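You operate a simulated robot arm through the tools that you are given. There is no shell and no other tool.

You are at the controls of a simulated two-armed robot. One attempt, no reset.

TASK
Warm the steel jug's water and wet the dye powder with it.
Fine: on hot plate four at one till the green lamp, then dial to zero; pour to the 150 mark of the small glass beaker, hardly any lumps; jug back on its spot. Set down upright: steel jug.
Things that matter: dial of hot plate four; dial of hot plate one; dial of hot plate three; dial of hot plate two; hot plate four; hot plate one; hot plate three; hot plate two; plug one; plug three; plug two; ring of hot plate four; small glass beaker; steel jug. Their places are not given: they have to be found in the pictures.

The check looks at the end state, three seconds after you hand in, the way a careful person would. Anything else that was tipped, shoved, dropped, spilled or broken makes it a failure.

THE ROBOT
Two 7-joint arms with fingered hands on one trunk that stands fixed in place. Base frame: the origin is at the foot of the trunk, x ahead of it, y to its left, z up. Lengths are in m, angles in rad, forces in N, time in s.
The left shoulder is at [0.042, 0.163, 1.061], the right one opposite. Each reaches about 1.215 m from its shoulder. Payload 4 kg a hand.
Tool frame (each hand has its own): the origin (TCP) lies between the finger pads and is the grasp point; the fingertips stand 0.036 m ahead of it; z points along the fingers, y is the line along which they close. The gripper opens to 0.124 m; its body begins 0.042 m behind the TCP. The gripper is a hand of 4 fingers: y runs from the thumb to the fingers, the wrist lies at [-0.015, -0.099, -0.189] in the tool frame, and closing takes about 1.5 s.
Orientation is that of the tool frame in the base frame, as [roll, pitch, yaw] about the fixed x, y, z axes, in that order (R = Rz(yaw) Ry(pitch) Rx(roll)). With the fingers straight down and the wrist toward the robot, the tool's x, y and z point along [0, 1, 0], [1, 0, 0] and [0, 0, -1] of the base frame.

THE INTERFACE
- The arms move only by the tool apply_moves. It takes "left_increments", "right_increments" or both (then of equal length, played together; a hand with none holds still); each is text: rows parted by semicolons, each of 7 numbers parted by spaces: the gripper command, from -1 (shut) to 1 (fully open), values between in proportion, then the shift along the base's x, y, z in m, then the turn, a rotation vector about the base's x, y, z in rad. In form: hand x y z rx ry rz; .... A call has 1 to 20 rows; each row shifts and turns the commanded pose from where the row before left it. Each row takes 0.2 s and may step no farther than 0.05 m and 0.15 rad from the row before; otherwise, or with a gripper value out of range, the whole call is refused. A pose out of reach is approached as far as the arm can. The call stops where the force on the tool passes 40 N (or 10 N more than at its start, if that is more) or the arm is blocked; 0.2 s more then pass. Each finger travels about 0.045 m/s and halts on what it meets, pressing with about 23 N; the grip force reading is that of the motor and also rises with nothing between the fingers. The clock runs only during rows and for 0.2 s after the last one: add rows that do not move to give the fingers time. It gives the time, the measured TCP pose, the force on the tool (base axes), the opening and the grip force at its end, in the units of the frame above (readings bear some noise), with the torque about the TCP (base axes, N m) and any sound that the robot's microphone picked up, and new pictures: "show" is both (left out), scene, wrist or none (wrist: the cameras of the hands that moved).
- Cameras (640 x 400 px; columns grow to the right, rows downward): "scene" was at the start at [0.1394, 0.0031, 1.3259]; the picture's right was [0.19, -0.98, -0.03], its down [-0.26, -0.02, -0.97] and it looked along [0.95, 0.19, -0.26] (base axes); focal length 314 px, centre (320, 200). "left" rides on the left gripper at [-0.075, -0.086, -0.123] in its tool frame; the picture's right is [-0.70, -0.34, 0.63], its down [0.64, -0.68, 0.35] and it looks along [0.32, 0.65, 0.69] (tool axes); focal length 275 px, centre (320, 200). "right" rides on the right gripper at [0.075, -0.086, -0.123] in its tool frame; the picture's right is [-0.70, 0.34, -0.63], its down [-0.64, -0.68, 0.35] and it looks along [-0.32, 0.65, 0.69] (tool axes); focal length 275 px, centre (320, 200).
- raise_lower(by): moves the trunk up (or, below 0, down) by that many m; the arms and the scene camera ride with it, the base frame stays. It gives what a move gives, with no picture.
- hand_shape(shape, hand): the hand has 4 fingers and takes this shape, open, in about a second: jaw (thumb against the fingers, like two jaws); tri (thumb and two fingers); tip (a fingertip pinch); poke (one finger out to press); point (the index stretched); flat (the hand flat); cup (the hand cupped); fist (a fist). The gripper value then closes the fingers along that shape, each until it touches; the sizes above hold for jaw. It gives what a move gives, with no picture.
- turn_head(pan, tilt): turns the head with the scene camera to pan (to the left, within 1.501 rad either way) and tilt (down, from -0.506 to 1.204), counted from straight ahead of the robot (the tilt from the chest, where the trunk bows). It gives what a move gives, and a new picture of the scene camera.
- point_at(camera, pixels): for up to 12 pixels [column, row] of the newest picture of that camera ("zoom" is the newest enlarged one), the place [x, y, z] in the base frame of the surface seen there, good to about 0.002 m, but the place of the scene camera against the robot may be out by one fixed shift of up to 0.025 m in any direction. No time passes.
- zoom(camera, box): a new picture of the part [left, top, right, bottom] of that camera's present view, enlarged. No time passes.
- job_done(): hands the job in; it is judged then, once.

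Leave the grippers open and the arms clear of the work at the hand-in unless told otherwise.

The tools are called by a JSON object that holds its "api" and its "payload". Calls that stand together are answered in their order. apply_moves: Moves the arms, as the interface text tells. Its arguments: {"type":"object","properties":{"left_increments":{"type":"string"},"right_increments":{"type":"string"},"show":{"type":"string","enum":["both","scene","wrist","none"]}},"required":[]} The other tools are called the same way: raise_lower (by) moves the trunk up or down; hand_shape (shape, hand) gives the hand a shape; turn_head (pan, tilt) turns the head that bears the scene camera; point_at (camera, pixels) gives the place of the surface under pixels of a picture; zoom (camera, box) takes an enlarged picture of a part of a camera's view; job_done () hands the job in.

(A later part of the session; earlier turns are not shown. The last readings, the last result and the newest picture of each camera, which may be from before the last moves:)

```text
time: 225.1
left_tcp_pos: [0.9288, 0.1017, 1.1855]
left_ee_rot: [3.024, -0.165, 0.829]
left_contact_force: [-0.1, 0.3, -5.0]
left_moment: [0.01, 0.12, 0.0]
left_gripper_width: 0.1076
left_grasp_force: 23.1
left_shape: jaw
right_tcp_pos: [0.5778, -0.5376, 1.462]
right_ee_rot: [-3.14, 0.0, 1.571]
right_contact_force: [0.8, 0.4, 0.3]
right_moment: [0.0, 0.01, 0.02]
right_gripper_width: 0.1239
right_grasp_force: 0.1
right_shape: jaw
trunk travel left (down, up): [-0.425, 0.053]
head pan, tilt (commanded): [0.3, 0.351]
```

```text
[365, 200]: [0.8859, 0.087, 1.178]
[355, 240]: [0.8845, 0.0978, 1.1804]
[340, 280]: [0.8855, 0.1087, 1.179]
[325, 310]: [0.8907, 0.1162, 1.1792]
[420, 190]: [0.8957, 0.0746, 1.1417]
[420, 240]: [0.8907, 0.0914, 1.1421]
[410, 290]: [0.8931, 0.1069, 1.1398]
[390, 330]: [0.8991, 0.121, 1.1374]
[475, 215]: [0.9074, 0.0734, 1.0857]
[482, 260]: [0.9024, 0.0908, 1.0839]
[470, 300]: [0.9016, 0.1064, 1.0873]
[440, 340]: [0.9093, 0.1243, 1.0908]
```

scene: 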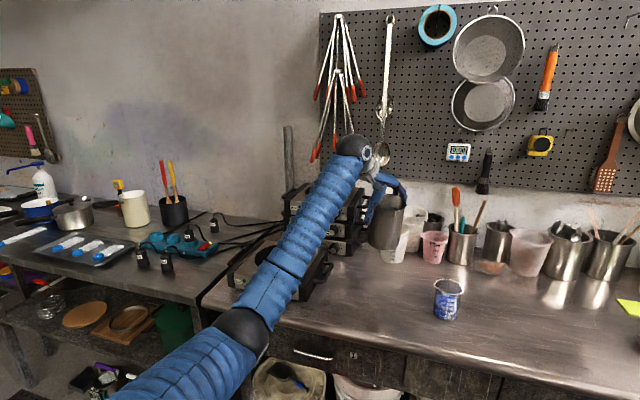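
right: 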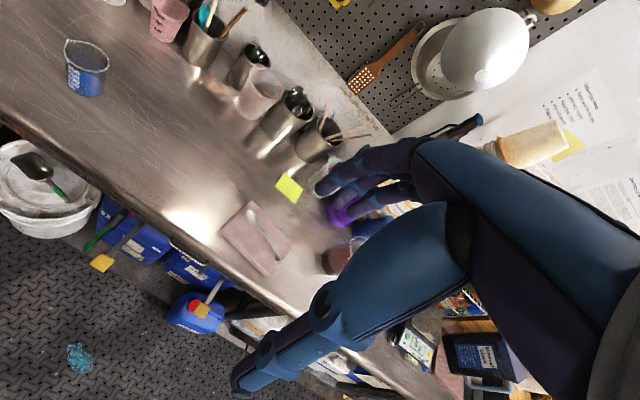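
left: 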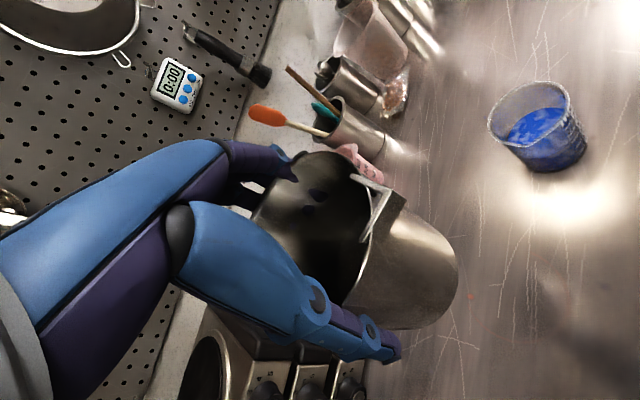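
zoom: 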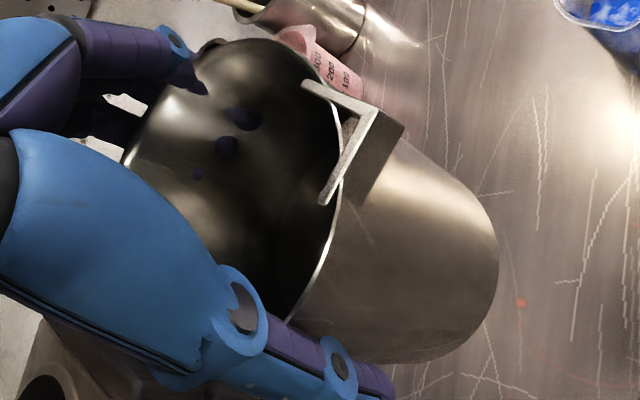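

The jug leans about 10° toward the robot, same as the hand. I'll straighten by +0.182 rad about y, place it so its axis comes to (0.931, 0.110), its original spot, and lower to just above the table.

{"api": "apply_moves", "payload": {"left_increments": "-1 -0.001 0.003 0 0 0.05 0; -1 -0.001 0.004 0 0 0.07 0; -1 -0.001 0.004 -0.01 0 0.062 0; -1 -0.001 0.003 -0.02 0 0 0; -1 0 0 -0.03 0 0 0; -1 0 0 -0.03 0 0 0; -1 0 0 -0.03 0 0 0; -1 0 0 -0.025 0 0 0; -1 0 0 -0.015 0 0 0; -1 0 0 -0.006 0 0 0; -1 0 0 0 0 0 0; -1 0 0 0 0 0 0"}}

{"api": "zoom", "payload": {"camera": "left", "box": [240, 130, 480, 350]}}

{"api": "point_at", "payload": {"camera": "zoom", "pixels": [[365, 200], [355, 240], [340, 280], [325, 310], [420, 190], [420, 240], [410, 290], [390, 330], [475, 215], [482, 260], [470, 300], [440, 340]]}}

```text
time: 227.7
left_tcp_pos: [0.9268, 0.1179, 1.0197]
left_ee_rot: [-3.122, -0.043, 0.816]
left_contact_force: [0.0, 0.7, -5.2]
left_moment: [0.03, 0.07, -0.01]
left_gripper_width: 0.1075
left_grasp_force: 22.8
left_shape: jaw
right_tcp_pos: [0.5786, -0.538, 1.462]
right_ee_rot: [-3.141, 0.001, 1.571]
right_contact_force: [-0.2, -0.1, -0.6]
right_moment: [0.0, -0.01, 0.02]
right_gripper_width: 0.1237
right_grasp_force: 0.1
right_shape: jaw
trunk travel left (down, up): [-0.425, 0.053]
head pan, tilt (commanded): [0.3, 0.351]
```

scene: 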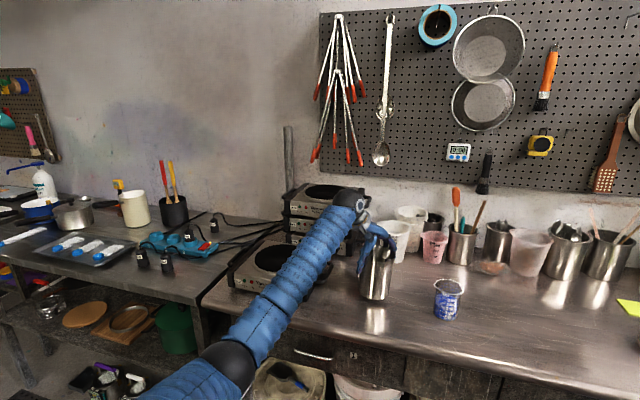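
left: 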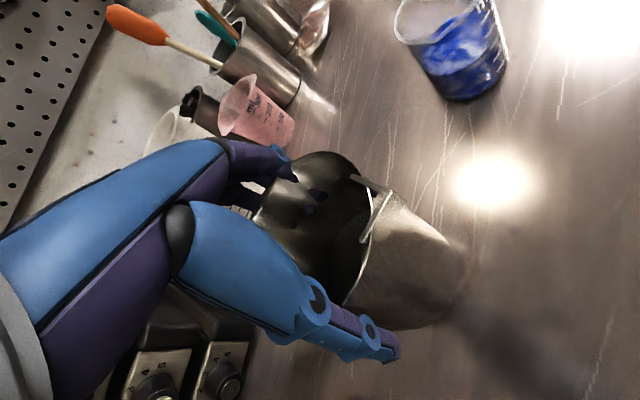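

```text
1.82 times, centred on (360, 240) of left
```

zoom: 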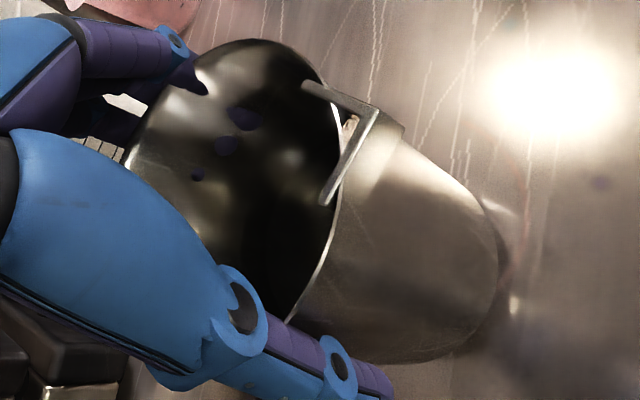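

```text
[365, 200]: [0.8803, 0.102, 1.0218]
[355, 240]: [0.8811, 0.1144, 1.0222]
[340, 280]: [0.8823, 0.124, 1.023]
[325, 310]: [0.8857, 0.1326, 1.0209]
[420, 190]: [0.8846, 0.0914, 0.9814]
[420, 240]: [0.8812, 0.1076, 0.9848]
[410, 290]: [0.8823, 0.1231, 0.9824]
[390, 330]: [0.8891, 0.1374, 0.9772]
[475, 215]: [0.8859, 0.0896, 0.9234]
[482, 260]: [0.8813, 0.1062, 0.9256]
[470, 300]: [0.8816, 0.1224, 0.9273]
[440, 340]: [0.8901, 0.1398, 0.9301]
```

The jug is vertical (within 2°) and its axis is at (0.932, 0.113). I'll trim y by -0.003 and lower to contact slowly.

{"api": "apply_moves", "payload": {"left_increments": "-1 0 -0.003 -0.004 0 0 0; -1 0 0 -0.004 0 0 0; -1 0 0 -0.004 0 0 0; -1 0 0 -0.002 0 0 0; -1 0 0 -0.0015 0 0 0; -1 0 0 -0.001 0 0 0; -1 0 0 0 0 0 0", "show": "none"}}

```text
time: 229.3
left_tcp_pos: [0.9259, 0.1129, 1.0051]
left_ee_rot: [-3.126, -0.042, 0.818]
left_contact_force: [-1.3, 1.0, -5.9]
left_moment: [0.0, 0.09, 0.03]
left_gripper_width: 0.1077
left_grasp_force: 23.0
left_shape: jaw
right_tcp_pos: [0.578, -0.5393, 1.462]
right_ee_rot: [-3.14, 0.0, 1.568]
right_contact_force: [0.4, -0.5, -0.3]
right_moment: [0.0, 0.02, 0.0]
right_gripper_width: 0.1239
right_grasp_force: 0.1
right_shape: jaw
trunk travel left (down, up): [-0.425, 0.053]
head pan, tilt (commanded): [0.3, 0.351]
```

{"api": "apply_moves", "payload": {"left_increments": "-1 0 0 -0.0015 0 0 0; -1 0 0 -0.0015 0 0 0; -1 0 0 -0.001 0 0 0; -1 0 0 0 0 0 0", "show": "none"}}

```text
time: 230.3
left_tcp_pos: [0.9253, 0.1148, 1.0022]
left_ee_rot: [-3.128, -0.043, 0.816]
left_contact_force: [-0.7, 1.0, 6.0]
left_moment: [-0.25, -0.25, 0.02]
left_gripper_width: 0.1075
left_grasp_force: 22.6
left_shape: jaw
right_tcp_pos: [0.5764, -0.5381, 1.4631]
right_ee_rot: [3.139, 0.002, 1.571]
right_contact_force: [-0.9, -0.5, -0.5]
right_moment: [-0.01, -0.01, 0.01]
right_gripper_width: 0.1238
right_grasp_force: 0.0
right_shape: jaw
trunk travel left (down, up): [-0.425, 0.053]
head pan, tilt (commanded): [0.3, 0.351]
```

It's on the table (+6 N). I'll open gradually and raise the hand straight up.

{"api": "apply_moves", "payload": {"left_increments": "0.66 0 0 0.001 0 0 0; 0.7 0 0 0 0 0 0; 0.73 0 0 0 0 0 0; 0.76 0 0 0 0 0 0; 0.8 0 0 0 0 0 0; 0.88 0 0 0 0 0 0; 1 0 0 0 0 0 0; 1 0 0 0 0 0 0; 1 0 0 0.01 0 0 0; 1 0 0 0.025 0 0 0; 1 0 0 0.035 0 0 0; 1 0 0 0.04 0 0 0; 1 0 0 0.04 0 0 0; 1 0 0 0.03 0 0 0; 1 0 0 0 0 0 0; 1 0 0 0 0 0 0"}}

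{"api": "zoom", "payload": {"camera": "left", "box": [340, 200, 540, 400]}}

{"api": "zoom", "payload": {"camera": "right", "box": [30, 20, 140, 110]}}

{"api": "zoom", "payload": {"camera": "scene", "box": [350, 230, 490, 330]}}

```text
time: 233.7
left_tcp_pos: [0.9265, 0.1113, 1.1797]
left_ee_rot: [-3.127, -0.042, 0.814]
left_contact_force: [0.5, 0.6, 0.2]
left_moment: [0.04, -0.04, 0.0]
left_gripper_width: 0.1238
left_grasp_force: 0.1
left_shape: jaw
right_tcp_pos: [0.5779, -0.5386, 1.4609]
right_ee_rot: [-3.141, 0.001, 1.572]
right_contact_force: [0.0, -0.4, 0.1]
right_moment: [0.0, 0.02, 0.02]
right_gripper_width: 0.1236
right_grasp_force: 0.1
right_shape: jaw
trunk travel left (down, up): [-0.425, 0.053]
head pan, tilt (commanded): [0.3, 0.351]
```

scene: 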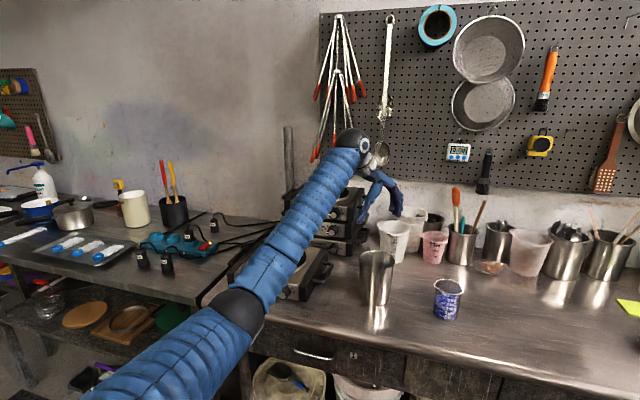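
left: 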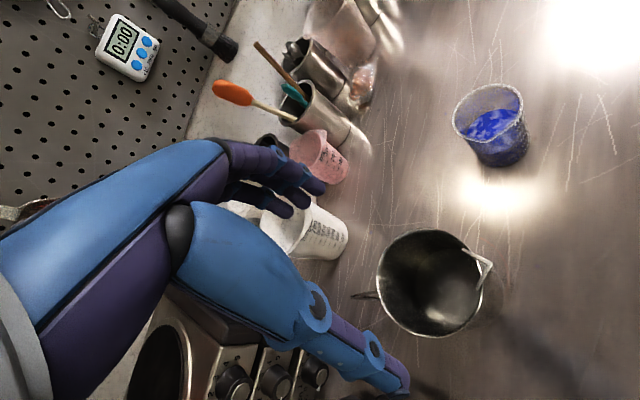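

```text
2.00 times, centred on (440, 300) of left
```

zoom: 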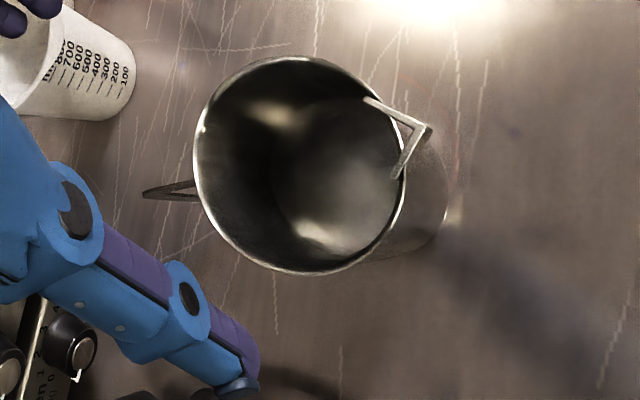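

```text
4.44 times, centred on (85, 65) of right
```

zoom: 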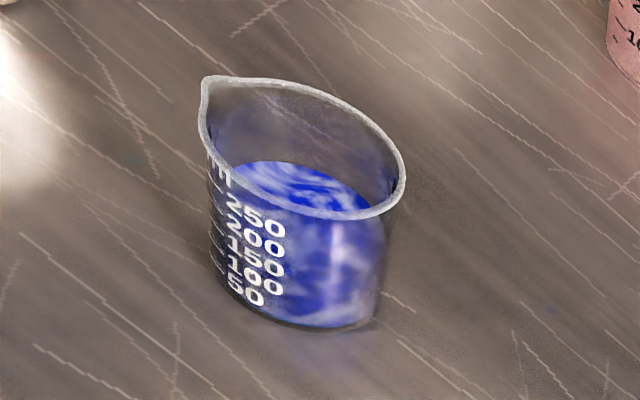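

```text
4.00 times, centred on (420, 280) of scene
```

zoom: 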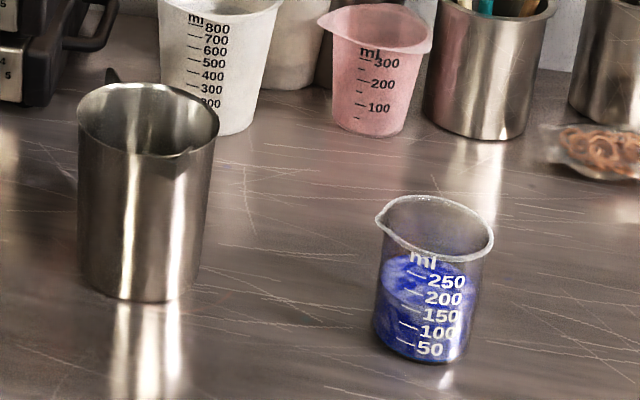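

The jug is upright on its spot and the beaker holds the dye. I'll look closely at the beaker for lumps and the level, and measure the jug's position.

{"api": "zoom", "payload": {"camera": "left", "box": [445, 75, 535, 175]}}

{"api": "zoom", "payload": {"camera": "scene", "box": [428, 272, 468, 325]}}

{"api": "point_at", "payload": {"camera": "left", "pixels": [[378, 275], [390, 250], [420, 231], [450, 233], [480, 290], [470, 315], [445, 333], [410, 330], [385, 305], [492, 265], [355, 296], [500, 125]]}}

```text
4.00 times, centred on (490, 125) of left
```

zoom: 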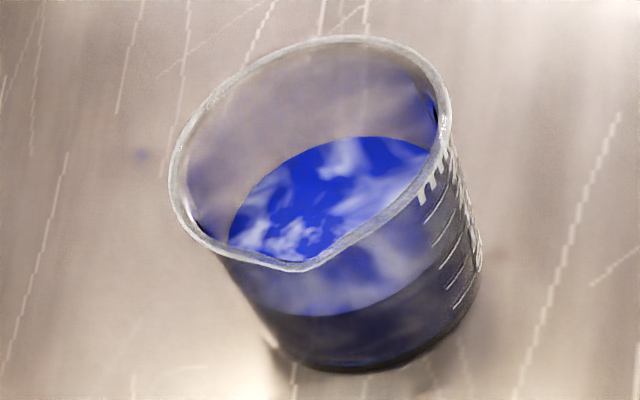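

```text
7.55 times, centred on (448, 298) of scene
```

zoom: 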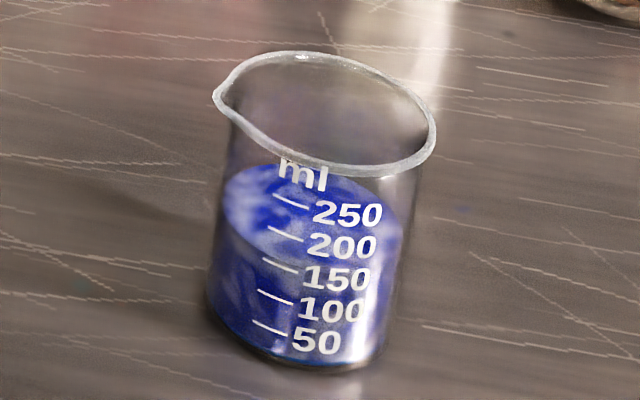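

```text
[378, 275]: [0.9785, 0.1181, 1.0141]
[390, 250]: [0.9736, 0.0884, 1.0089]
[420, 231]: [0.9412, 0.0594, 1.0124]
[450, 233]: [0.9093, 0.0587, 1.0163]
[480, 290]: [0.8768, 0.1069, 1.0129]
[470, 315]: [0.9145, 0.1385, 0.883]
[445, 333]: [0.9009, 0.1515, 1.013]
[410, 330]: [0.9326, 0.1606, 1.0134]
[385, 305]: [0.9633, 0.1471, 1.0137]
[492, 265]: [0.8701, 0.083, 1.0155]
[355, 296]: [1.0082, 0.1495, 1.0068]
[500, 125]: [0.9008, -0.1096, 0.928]
```

The jug's axis is at (0.928, 0.110), within 3 mm of its original spot. I'll move the left arm away to the left and watch how the dye settles.

{"api": "apply_moves", "payload": {"left_increments": "1 0 0 0.03 0 0 0; 1 0 0 0.04 0 0 0; 1 -0.01 0.01 0.04 0 0 0.08; 1 -0.02 0.02 0.02 0 0 0.1; 1 -0.03 0.025 0.01 0 0 0.1; 1 -0.035 0.025 0 0 0 0.1; 1 -0.035 0.025 0 0 0 0.1; 1 -0.035 0.025 0 0 0 0.1; 1 -0.035 0.025 0 0 0 0.1; 1 -0.035 0.025 0 0 0 0.077; 1 -0.035 0.025 0 0 0 0; 1 -0.03 0.025 0 0 0 0; 1 -0.02 0.025 0 0 0 0; 1 0 0.02 0 0 0 0; 1 0 0 0 0 0 0; 1 0 0 0 0 0 0; 1 0 0 0 0 0 0; 1 0 0 0 0 0 0", "show": "scene"}}

{"api": "zoom", "payload": {"camera": "scene", "box": [428, 272, 468, 325]}}

{"api": "zoom", "payload": {"camera": "right", "box": [65, 40, 105, 95]}}

```text
time: 237.5
left_tcp_pos: [0.605, 0.3883, 1.3234]
left_ee_rot: [-3.127, -0.041, 1.572]
left_contact_force: [0.0, 0.4, 0.4]
left_moment: [0.04, 0.01, 0.04]
left_gripper_width: 0.1239
left_grasp_force: 0.0
left_shape: jaw
right_tcp_pos: [0.5783, -0.5386, 1.4614]
right_ee_rot: [-3.142, -0.001, 1.571]
right_contact_force: [0.4, -0.4, 0.2]
right_moment: [-0.01, -0.01, -0.02]
right_gripper_width: 0.1236
right_grasp_force: 0.1
right_shape: jaw
trunk travel left (down, up): [-0.425, 0.053]
head pan, tilt (commanded): [0.3, 0.351]
```

scene: 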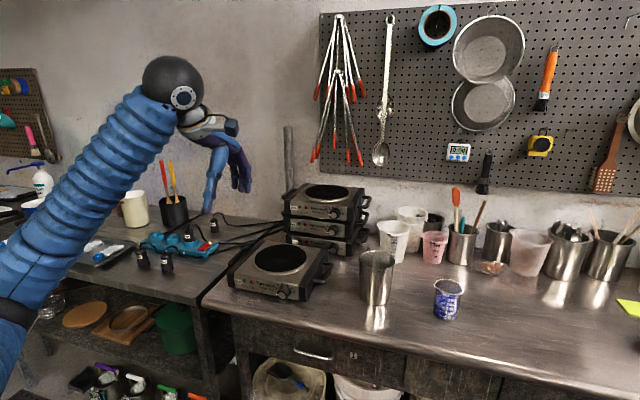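

```text
7.55 times, centred on (448, 298) of scene
```

zoom: 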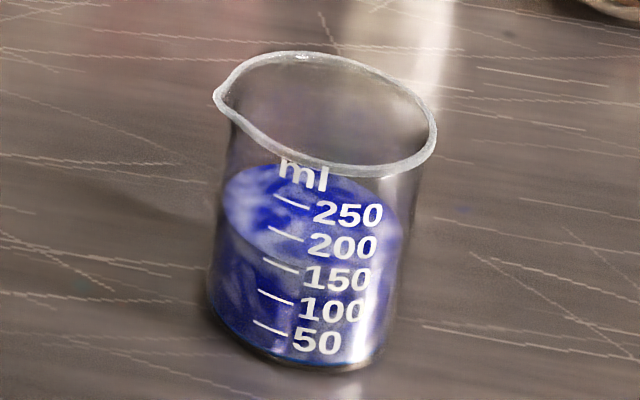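

```text
7.27 times, centred on (85, 68) of right
```

zoom: 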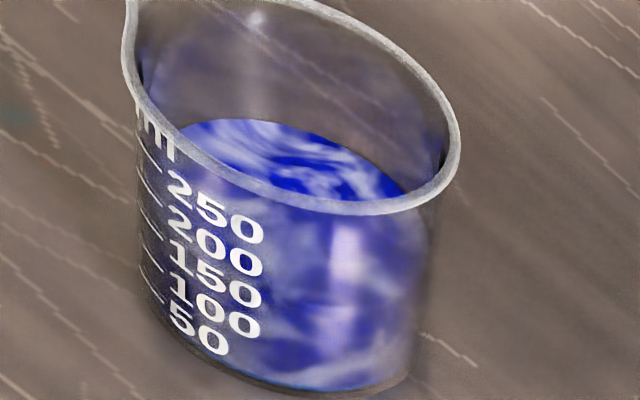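

The liquid shows swirls but I can't judge lumps from here. I'll bring the right hand back to about its starting pose, high above, for a closer look with its camera.

{"api": "apply_moves", "payload": {"right_increments": "1 0.01 0.03 0 0 0 0; 1 0.01 0.035 0 0 0 0; 1 0.01 0.035 0 0 0 0; 1 0.01 0.035 -0.01 0 0 0; 1 0.01 0.035 -0.01 0 0 0; 1 0.01 0.035 -0.015 0 0 0; 1 0.01 0.035 -0.02 0 0 0; 1 0.01 0.035 -0.02 0 0 0; 1 0.01 0.035 -0.02 0 0 0; 1 0.01 0.03 -0.02 0 0 0; 1 0.005 0.02 -0.02 0 0 0; 1 0 0.01 -0.01 0 0 0; 1 0 0 0 0 0 0; 1 0 0 0 0 0 0", "show": "wrist"}}

{"api": "zoom", "payload": {"camera": "right", "box": [170, 130, 310, 260]}}

```text
time: 240.5
left_tcp_pos: [0.6051, 0.3869, 1.3241]
left_ee_rot: [-3.125, -0.042, 1.571]
left_contact_force: [0.5, -0.1, -0.1]
left_moment: [0.03, 0.0, 0.0]
left_gripper_width: 0.1239
left_grasp_force: 0.1
left_shape: jaw
right_tcp_pos: [0.6828, -0.166, 1.316]
right_ee_rot: [-3.141, 0.002, 1.57]
right_contact_force: [0.9, -0.2, 0.0]
right_moment: [-0.01, -0.02, -0.02]
right_gripper_width: 0.124
right_grasp_force: 0.0
right_shape: jaw
trunk travel left (down, up): [-0.425, 0.053]
head pan, tilt (commanded): [0.3, 0.351]
```

right: 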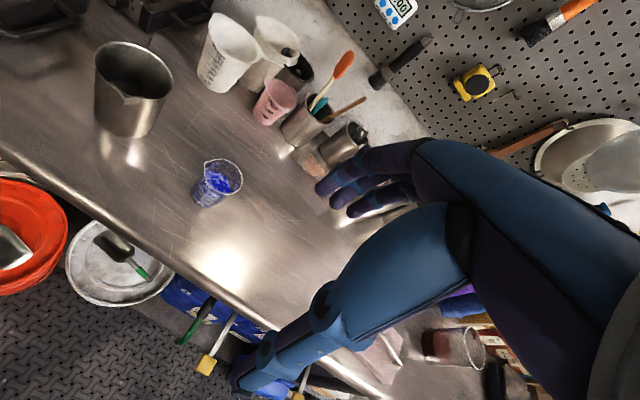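

```text
3.08 times, centred on (240, 195) of right
```

zoom: 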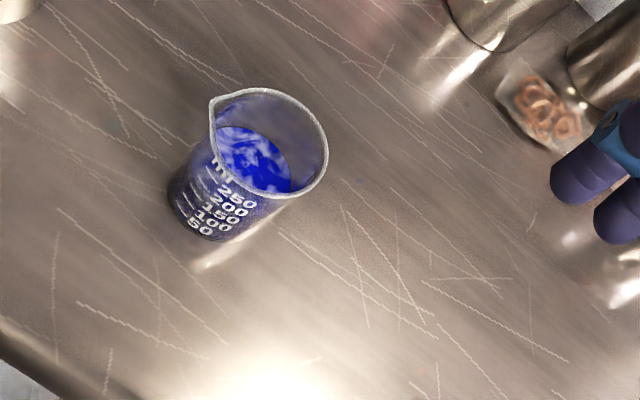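

{"api": "zoom", "payload": {"camera": "right", "box": [190, 155, 250, 215]}}

{"api": "zoom", "payload": {"camera": "right", "box": [203, 160, 238, 195]}}

{"api": "zoom", "payload": {"camera": "scene", "box": [345, 220, 485, 330]}}

```text
6.67 times, centred on (220, 185) of right
```

zoom: 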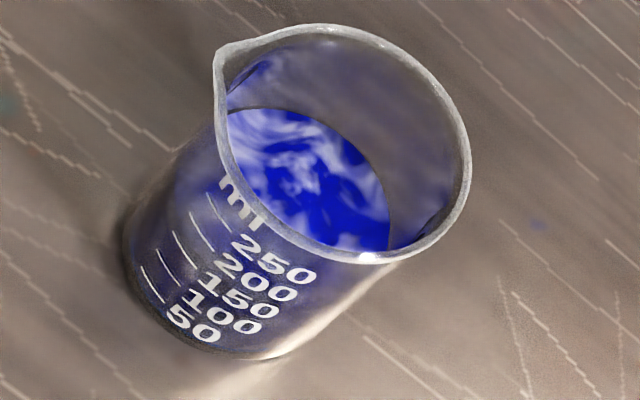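

```text
11.43 times, centred on (220, 178) of right
```

zoom: 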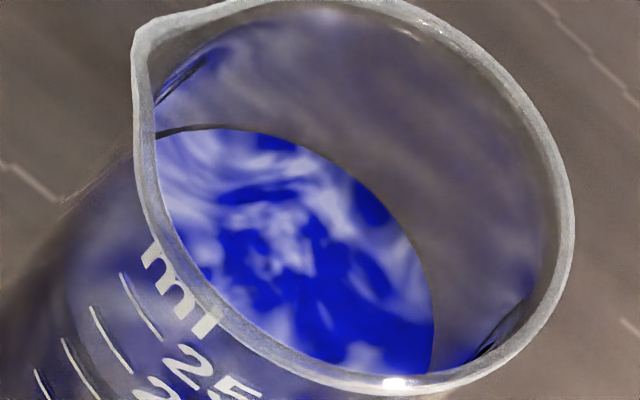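

```text
3.64 times, centred on (415, 275) of scene
```

zoom: 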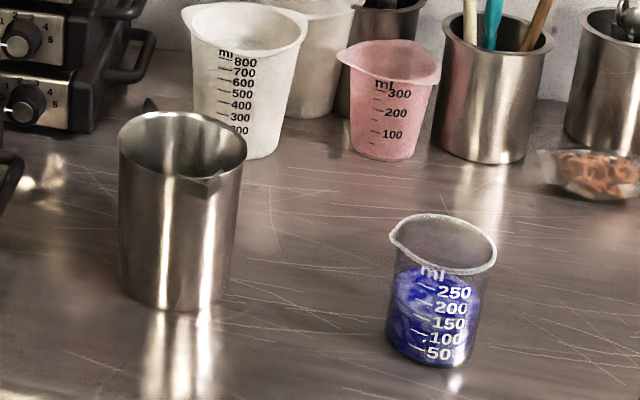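

No discrete clumps are visible, only marbling of dye and water. I'll wait a few seconds and see whether it evens out by itself.

{"api": "apply_moves", "payload": {"right_increments": "1 0 0 0 0 0 0; 1 0 0 0 0 0 0; 1 0 0 0 0 0 0; 1 0 0 0 0 0 0; 1 0 0 0 0 0 0; 1 0 0 0 0 0 0; 1 0 0 0 0 0 0; 1 0 0 0 0 0 0; 1 0 0 0 0 0 0; 1 0 0 0 0 0 0; 1 0 0 0 0 0 0; 1 0 0 0 0 0 0; 1 0 0 0 0 0 0; 1 0 0 0 0 0 0; 1 0 0 0 0 0 0; 1 0 0 0 0 0 0; 1 0 0 0 0 0 0; 1 0 0 0 0 0 0; 1 0 0 0 0 0 0; 1 0 0 0 0 0 0", "show": "none"}}

{"api": "zoom", "payload": {"camera": "right", "box": [203, 160, 238, 195]}}

{"api": "point_at", "payload": {"camera": "zoom", "pixels": [[250, 200], [300, 250], [350, 280], [220, 170], [380, 320], [270, 300], [320, 200], [125, 305], [108, 330], [95, 365], [60, 390], [300, 340]]}}

```text
time: 244.7
left_tcp_pos: [0.6047, 0.3872, 1.3239]
left_ee_rot: [-3.125, -0.04, 1.571]
left_contact_force: [0.8, -0.8, 0.7]
left_moment: [0.0, -0.05, -0.01]
left_gripper_width: 0.1237
left_grasp_force: 0.1
left_shape: jaw
right_tcp_pos: [0.6837, -0.1654, 1.3168]
right_ee_rot: [3.141, 0.003, 1.569]
right_contact_force: [-0.2, -0.2, -0.4]
right_moment: [0.01, -0.01, 0.04]
right_gripper_width: 0.1238
right_grasp_force: 0.1
right_shape: jaw
trunk travel left (down, up): [-0.425, 0.053]
head pan, tilt (commanded): [0.3, 0.351]
```

```text
11.43 times, centred on (220, 178) of right
```

zoom: 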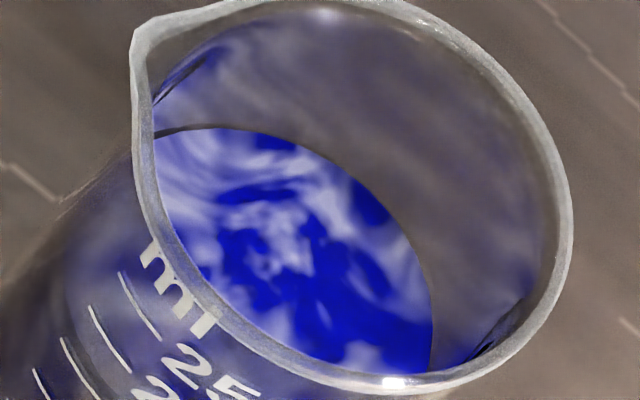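

```text
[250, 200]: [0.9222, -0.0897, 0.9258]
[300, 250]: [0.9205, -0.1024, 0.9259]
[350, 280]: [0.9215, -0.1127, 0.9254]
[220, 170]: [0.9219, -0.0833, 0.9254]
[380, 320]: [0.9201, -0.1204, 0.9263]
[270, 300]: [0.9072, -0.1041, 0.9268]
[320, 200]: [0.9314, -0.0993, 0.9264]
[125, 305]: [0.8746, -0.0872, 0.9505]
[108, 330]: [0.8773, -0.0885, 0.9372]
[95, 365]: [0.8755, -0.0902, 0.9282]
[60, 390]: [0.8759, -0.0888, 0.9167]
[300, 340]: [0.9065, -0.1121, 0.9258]
```

The level reads z≈0.926, right at the 150 mark. The marbling doesn't change by itself. A gentle swirl of the beaker on the table would even it out, and would also let me put it back the 1 cm it was nudged. I'll bring the right hand over the beaker, fingers down, high enough to clear it.

{"api": "apply_moves", "payload": {"right_increments": "1 0.02 0.006 0 0 0 0; 1 0.03 0.009 -0.01 0 0 0; 1 0.035 0.01 -0.02 0 0 0; 1 0.035 0.01 -0.03 0 0 0; 1 0.035 0.01 -0.03 0 0 0; 1 0.03 0.009 -0.03 0 0 0; 1 0.02 0.006 -0.03 0 0 0; 1 0.013 0.003 -0.02 0 0 0; 1 0 0 -0.01 0 0 0; 1 0 0 0 0 0 0; 1 0 0 0 0 0 0"}}

{"api": "zoom", "payload": {"camera": "right", "box": [120, 200, 300, 380]}}

```text
time: 247.1
left_tcp_pos: [0.6055, 0.3875, 1.3225]
left_ee_rot: [-3.126, -0.043, 1.573]
left_contact_force: [-0.1, 0.3, -1.1]
left_moment: [0.02, 0.02, 0.0]
left_gripper_width: 0.124
left_grasp_force: 0.0
left_shape: jaw
right_tcp_pos: [0.9009, -0.1065, 1.1363]
right_ee_rot: [-3.141, 0.002, 1.569]
right_contact_force: [-0.2, 0.3, -0.4]
right_moment: [0.0, -0.02, 0.02]
right_gripper_width: 0.1239
right_grasp_force: 0.1
right_shape: jaw
trunk travel left (down, up): [-0.425, 0.053]
head pan, tilt (commanded): [0.3, 0.351]
```

scene: 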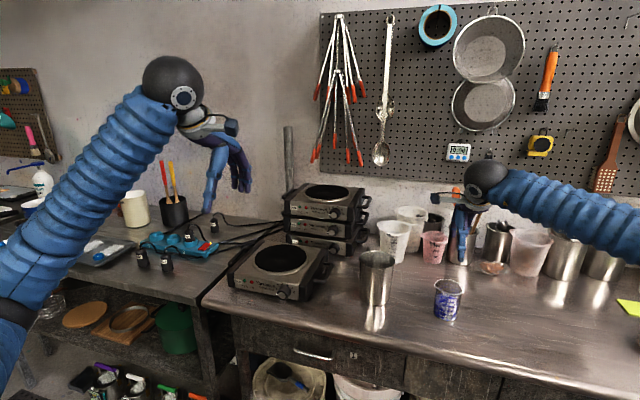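
right: 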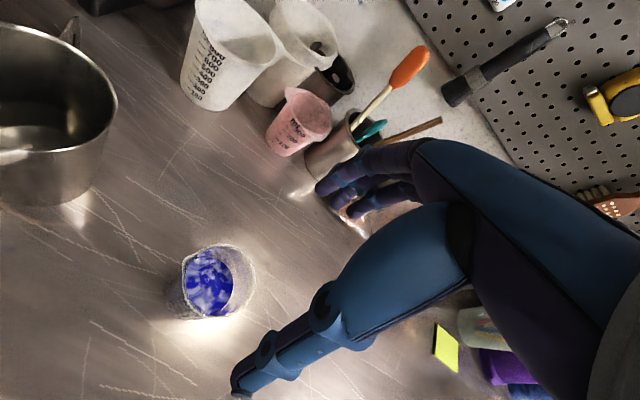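

```text
2.22 times, centred on (210, 290) of right
```

zoom: 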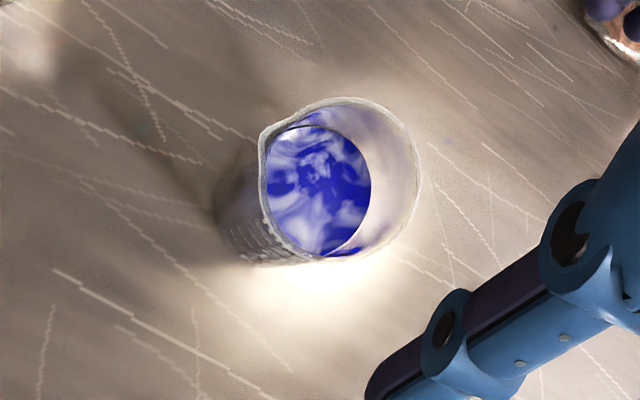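

I'll measure the rim in this close view for centring.

{"api": "point_at", "payload": {"camera": "zoom", "pixels": [[265, 140], [300, 108], [345, 98], [390, 112], [418, 150], [418, 190], [402, 225], [372, 248], [330, 262], [262, 180], [270, 215], [290, 245]]}}

```text
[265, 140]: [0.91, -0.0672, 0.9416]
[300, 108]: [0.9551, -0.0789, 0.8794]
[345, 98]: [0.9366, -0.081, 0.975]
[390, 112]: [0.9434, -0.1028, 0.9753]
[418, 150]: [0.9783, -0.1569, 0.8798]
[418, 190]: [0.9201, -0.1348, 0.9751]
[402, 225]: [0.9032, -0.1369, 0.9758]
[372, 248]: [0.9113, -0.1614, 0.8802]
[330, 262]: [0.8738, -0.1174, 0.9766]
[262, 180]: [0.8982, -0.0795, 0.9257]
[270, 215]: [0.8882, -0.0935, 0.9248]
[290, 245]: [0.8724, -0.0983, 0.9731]
```

The beaker's centre is (0.907, -0.1015). I'll centre over it and descend around it to z≈0.962, fingers still wide open.

{"api": "apply_moves", "payload": {"right_increments": "1 0.002 0.005 0 0 0 0; 1 0 0 -0.03 0 0 0; 1 0 0 -0.035 0 0 0; 1 0 0 -0.035 0 0 0; 1 0 0 -0.03 0 0 0; 1 0 0 -0.025 0 0 0; 1 0 0 -0.014 0 0 0; 1 0 0 -0.005 0 0 0; 1 0 0 0 0 0 0; 1 0 0 0 0 0 0"}}

{"api": "zoom", "payload": {"camera": "scene", "box": [400, 210, 520, 330]}}

```text
time: 249.3
left_tcp_pos: [0.6045, 0.388, 1.3233]
left_ee_rot: [-3.126, -0.041, 1.573]
left_contact_force: [0.3, -0.1, 0.6]
left_moment: [-0.01, -0.02, 0.01]
left_gripper_width: 0.1239
left_grasp_force: 0.1
left_shape: jaw
right_tcp_pos: [0.9033, -0.0984, 0.9656]
right_ee_rot: [3.14, 0.001, 1.569]
right_contact_force: [-0.7, -1.3, 0.6]
right_moment: [-0.03, 0.01, 0.02]
right_gripper_width: 0.1239
right_grasp_force: 0.0
right_shape: jaw
trunk travel left (down, up): [-0.425, 0.053]
head pan, tilt (commanded): [0.3, 0.351]
```

scene: 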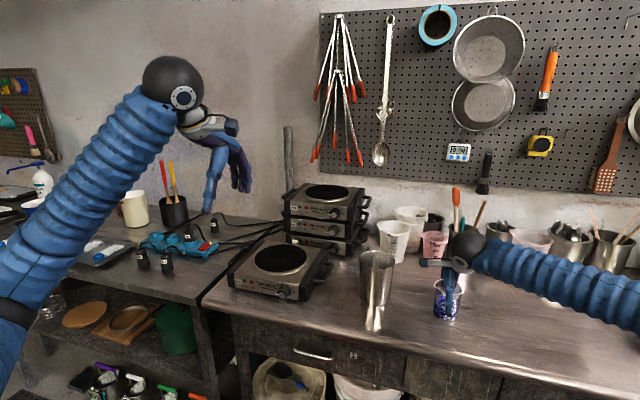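
right: 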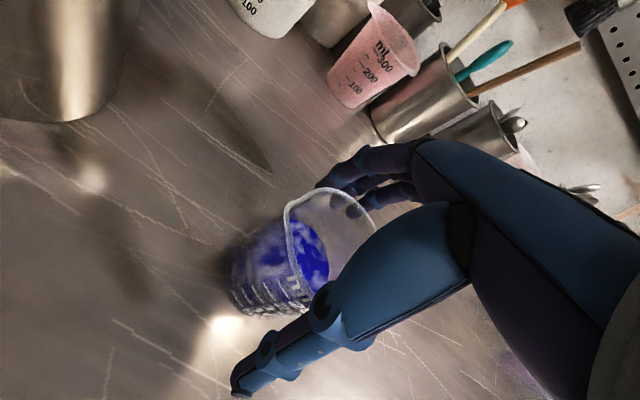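

```text
3.33 times, centred on (460, 270) of scene
```

zoom: 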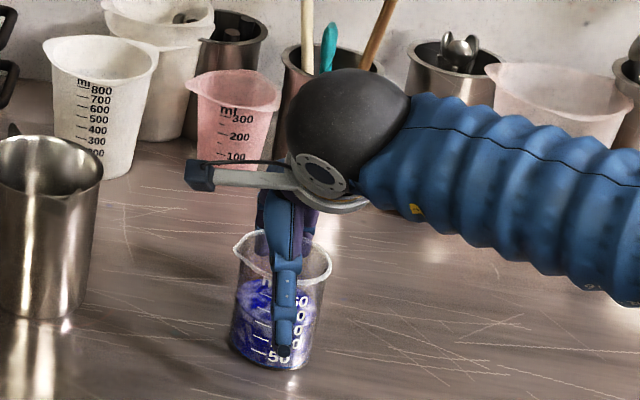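

The fingers surround the beaker without touching it. I'll close softly to a light hold.

{"api": "apply_moves", "payload": {"right_increments": "0.8 0 0 0 0 0 0; 0.6 0 0 0 0 0 0; 0.4 0 0 0 0 0 0; 0.28 0 0 0 0 0 0; 0.2 0 0 0 0 0 0; 0.15 0 0 0 0 0 0; 0.1 0 0 0 0 0 0; 0.1 0 0 0 0 0 0; 0.1 0 0 0 0 0 0"}}

{"api": "zoom", "payload": {"camera": "right", "box": [200, 170, 420, 350]}}

```text
time: 251.3
left_tcp_pos: [0.6061, 0.3892, 1.3229]
left_ee_rot: [-3.126, -0.041, 1.571]
left_contact_force: [-0.3, 0.8, 0.0]
left_moment: [-0.02, 0.01, 0.01]
left_gripper_width: 0.124
left_grasp_force: 0.0
left_shape: jaw
right_tcp_pos: [0.9036, -0.098, 0.966]
right_ee_rot: [3.141, 0.001, 1.571]
right_contact_force: [2.3, 0.9, 6.6]
right_moment: [0.02, -0.53, 0.03]
right_gripper_width: 0.0876
right_grasp_force: 23.1
right_shape: jaw
trunk travel left (down, up): [-0.425, 0.053]
head pan, tilt (commanded): [0.3, 0.351]
```

scene: 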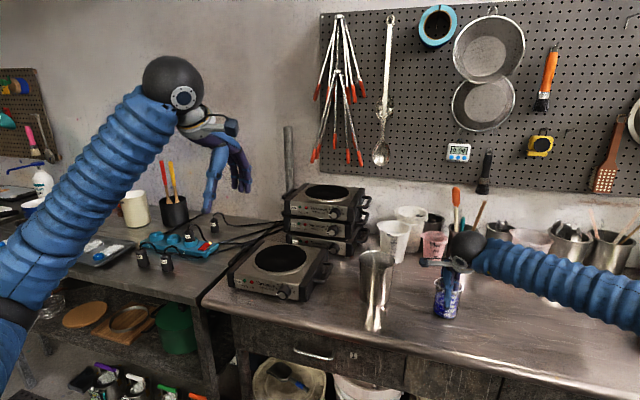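
right: 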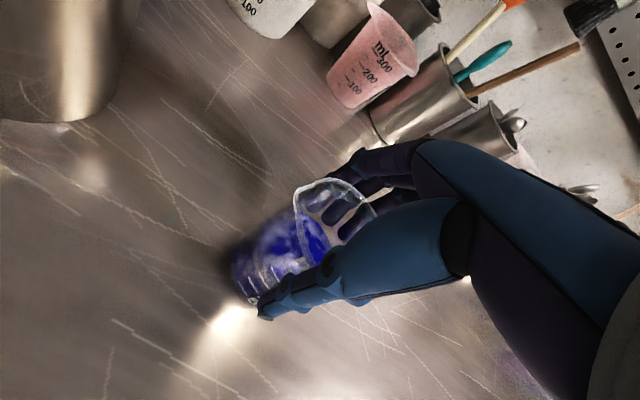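

```text
2.22 times, centred on (310, 260) of right
```

zoom: 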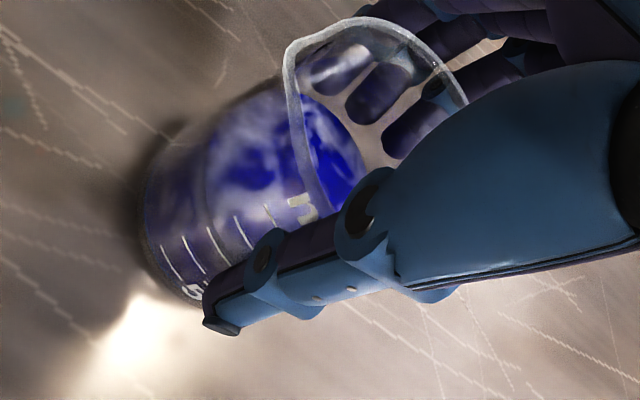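

The hand closed at width 0.088 with an upward push, so the finger roots are pinching the rim: too deep. I'll open again, raise 18 mm and re-close with the fingertips.

{"api": "apply_moves", "payload": {"right_increments": "0.5 0 0 0 0 0 0; 0.7 0 0 0 0 0 0; 0.8 0 0 0.005 0 0 0; 0.8 0 0 0.007 0 0 0; 0.8 0 0 0.006 0 0 0; 0.8 0 0 0 0 0 0; 0.8 0 0 0 0 0 0"}}

{"api": "zoom", "payload": {"camera": "right", "box": [200, 170, 420, 350]}}

{"api": "zoom", "payload": {"camera": "scene", "box": [400, 220, 500, 330]}}

```text
time: 252.9
left_tcp_pos: [0.6055, 0.3884, 1.3227]
left_ee_rot: [-3.127, -0.042, 1.571]
left_contact_force: [0.3, -0.2, 0.5]
left_moment: [0.01, 0.02, 0.02]
left_gripper_width: 0.1238
left_grasp_force: 0.0
left_shape: jaw
right_tcp_pos: [0.9018, -0.0982, 0.9807]
right_ee_rot: [3.142, 0.002, 1.571]
right_contact_force: [-0.1, -0.7, 0.4]
right_moment: [0.01, -0.02, -0.02]
right_gripper_width: 0.1115
right_grasp_force: 0.1
right_shape: jaw
trunk travel left (down, up): [-0.425, 0.053]
head pan, tilt (commanded): [0.3, 0.351]
```

scene: 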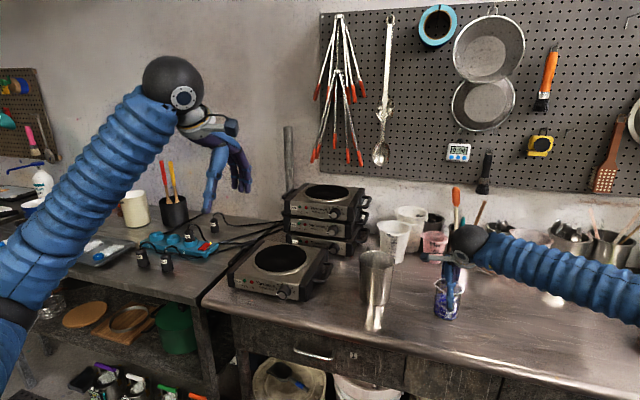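
right: 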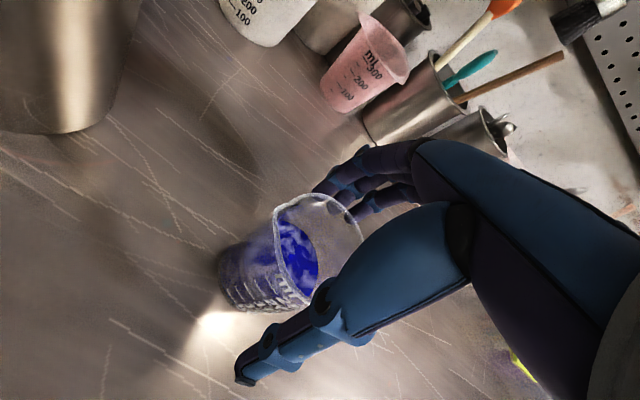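

```text
2.22 times, centred on (310, 260) of right
```

zoom: 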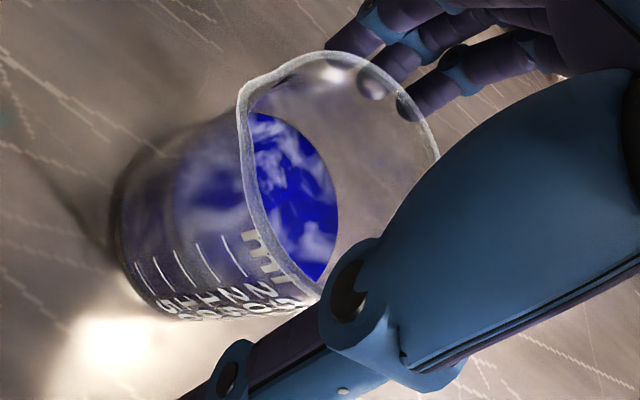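

```text
3.64 times, centred on (450, 275) of scene
```

zoom: 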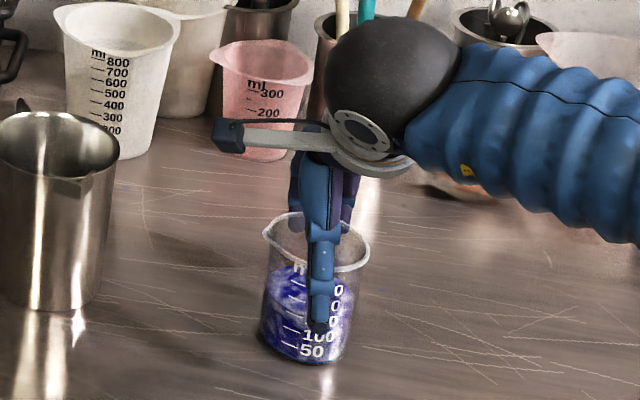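

The beaker stands undisturbed. Closing again, softly, with the fingertips just below the rim.

{"api": "apply_moves", "payload": {"right_increments": "0.6 0 0 0 0 0 0; 0.4 0 0 0 0 0 0; 0.3 0 0 0 0 0 0; 0.22 0 0 0 0 0 0; 0.16 0 0 0 0 0 0; 0.12 0 0 0 0 0 0; 0.12 0 0 0 0 0 0", "show": "wrist"}}

{"api": "zoom", "payload": {"camera": "scene", "box": [400, 220, 500, 330]}}

```text
time: 254.5
left_tcp_pos: [0.6053, 0.3881, 1.3243]
left_ee_rot: [-3.126, -0.041, 1.571]
left_contact_force: [-0.3, -0.1, -1.1]
left_moment: [-0.01, 0.02, -0.02]
left_gripper_width: 0.1239
left_grasp_force: 0.0
left_shape: jaw
right_tcp_pos: [0.9001, -0.0993, 0.9824]
right_ee_rot: [3.141, 0.001, 1.572]
right_contact_force: [-1.0, 0.9, 4.2]
right_moment: [-0.03, -0.18, 0.02]
right_gripper_width: 0.0857
right_grasp_force: 23.2
right_shape: jaw
trunk travel left (down, up): [-0.425, 0.053]
head pan, tilt (commanded): [0.3, 0.351]
```

right: 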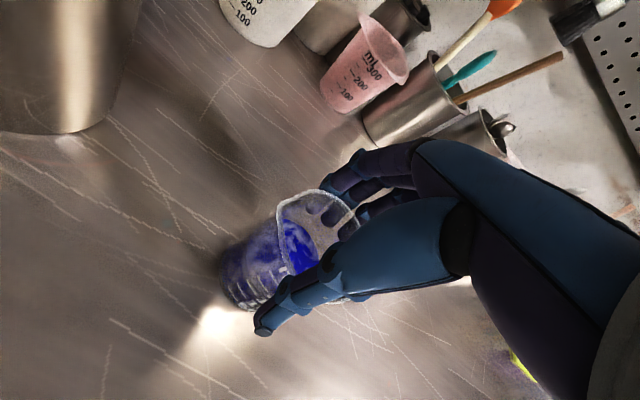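

```text
3.64 times, centred on (450, 275) of scene
```

zoom: 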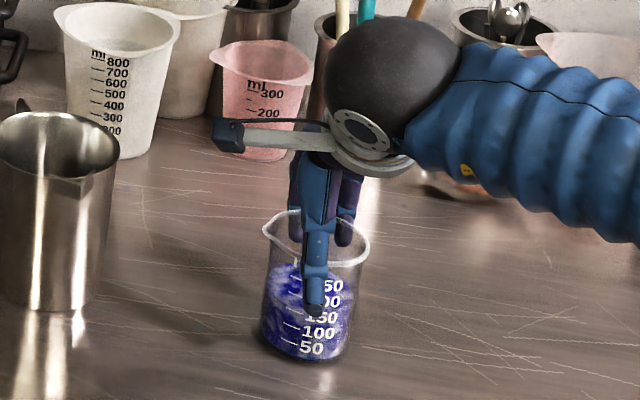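

The beaker is held lightly at its rim. I'll swirl it on the table in three small circles of 1 cm radius, slowly.

{"api": "apply_moves", "payload": {"right_increments": "0.12 0.01 0 0 0 0 0; 0.12 -0.005 0.00866 0 0 0 0; 0.12 -0.01 0 0 0 0 0; 0.12 -0.005 -0.00866 0 0 0 0; 0.12 0.005 -0.00866 0 0 0 0; 0.12 0.01 0 0 0 0 0; 0.12 0.005 0.00866 0 0 0 0; 0.12 -0.005 0.00866 0 0 0 0; 0.12 -0.01 0 0 0 0 0; 0.12 -0.005 -0.00866 0 0 0 0; 0.12 0.005 -0.00866 0 0 0 0; 0.12 0.01 0 0 0 0 0; 0.12 0.005 0.00866 0 0 0 0; 0.12 -0.005 0.00866 0 0 0 0; 0.12 -0.01 0 0 0 0 0; 0.12 -0.005 -0.00866 0 0 0 0; 0.12 0.005 -0.00866 0 0 0 0; 0.12 0.01 0 0 0 0 0; 0.12 0.005 0.00866 0 0 0 0; 0.12 -0.01 0 0 0 0 0"}}

{"api": "zoom", "payload": {"camera": "right", "box": [200, 170, 420, 350]}}

{"api": "zoom", "payload": {"camera": "scene", "box": [400, 220, 500, 330]}}

```text
time: 258.7
left_tcp_pos: [0.6038, 0.3868, 1.3242]
left_ee_rot: [-3.126, -0.042, 1.574]
left_contact_force: [-0.3, 0.3, -0.3]
left_moment: [0.02, 0.0, -0.03]
left_gripper_width: 0.124
left_grasp_force: 0.0
left_shape: jaw
right_tcp_pos: [0.9012, -0.0991, 0.9812]
right_ee_rot: [3.141, -0.001, 1.57]
right_contact_force: [1.7, -1.2, 1.8]
right_moment: [0.0, -0.3, 0.01]
right_gripper_width: 0.0862
right_grasp_force: 23.0
right_shape: jaw
trunk travel left (down, up): [-0.425, 0.053]
head pan, tilt (commanded): [0.3, 0.351]
```

scene: 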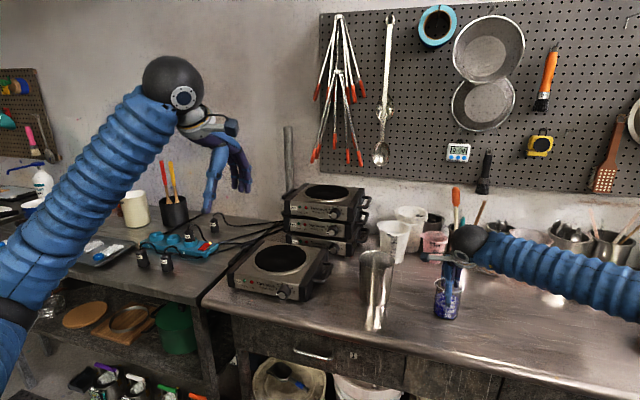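
right: 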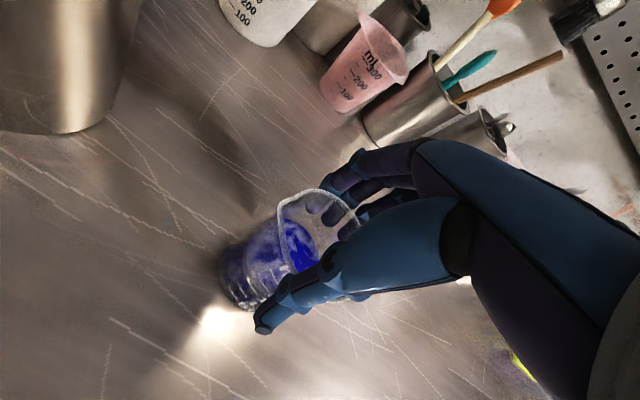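

```text
2.22 times, centred on (310, 260) of right
```

zoom: 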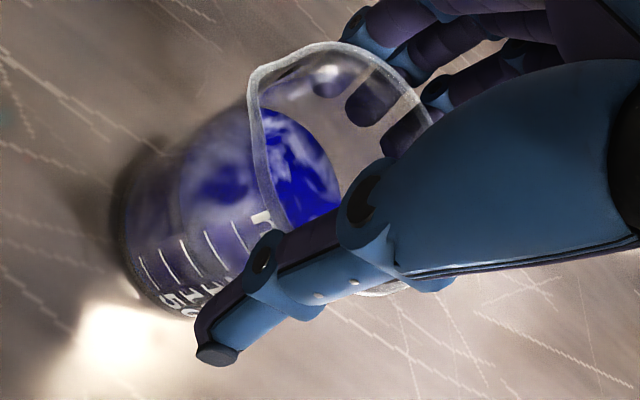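

```text
3.64 times, centred on (450, 275) of scene
```

zoom: 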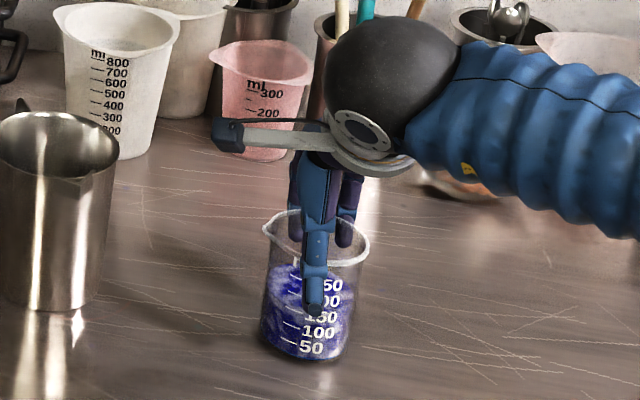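

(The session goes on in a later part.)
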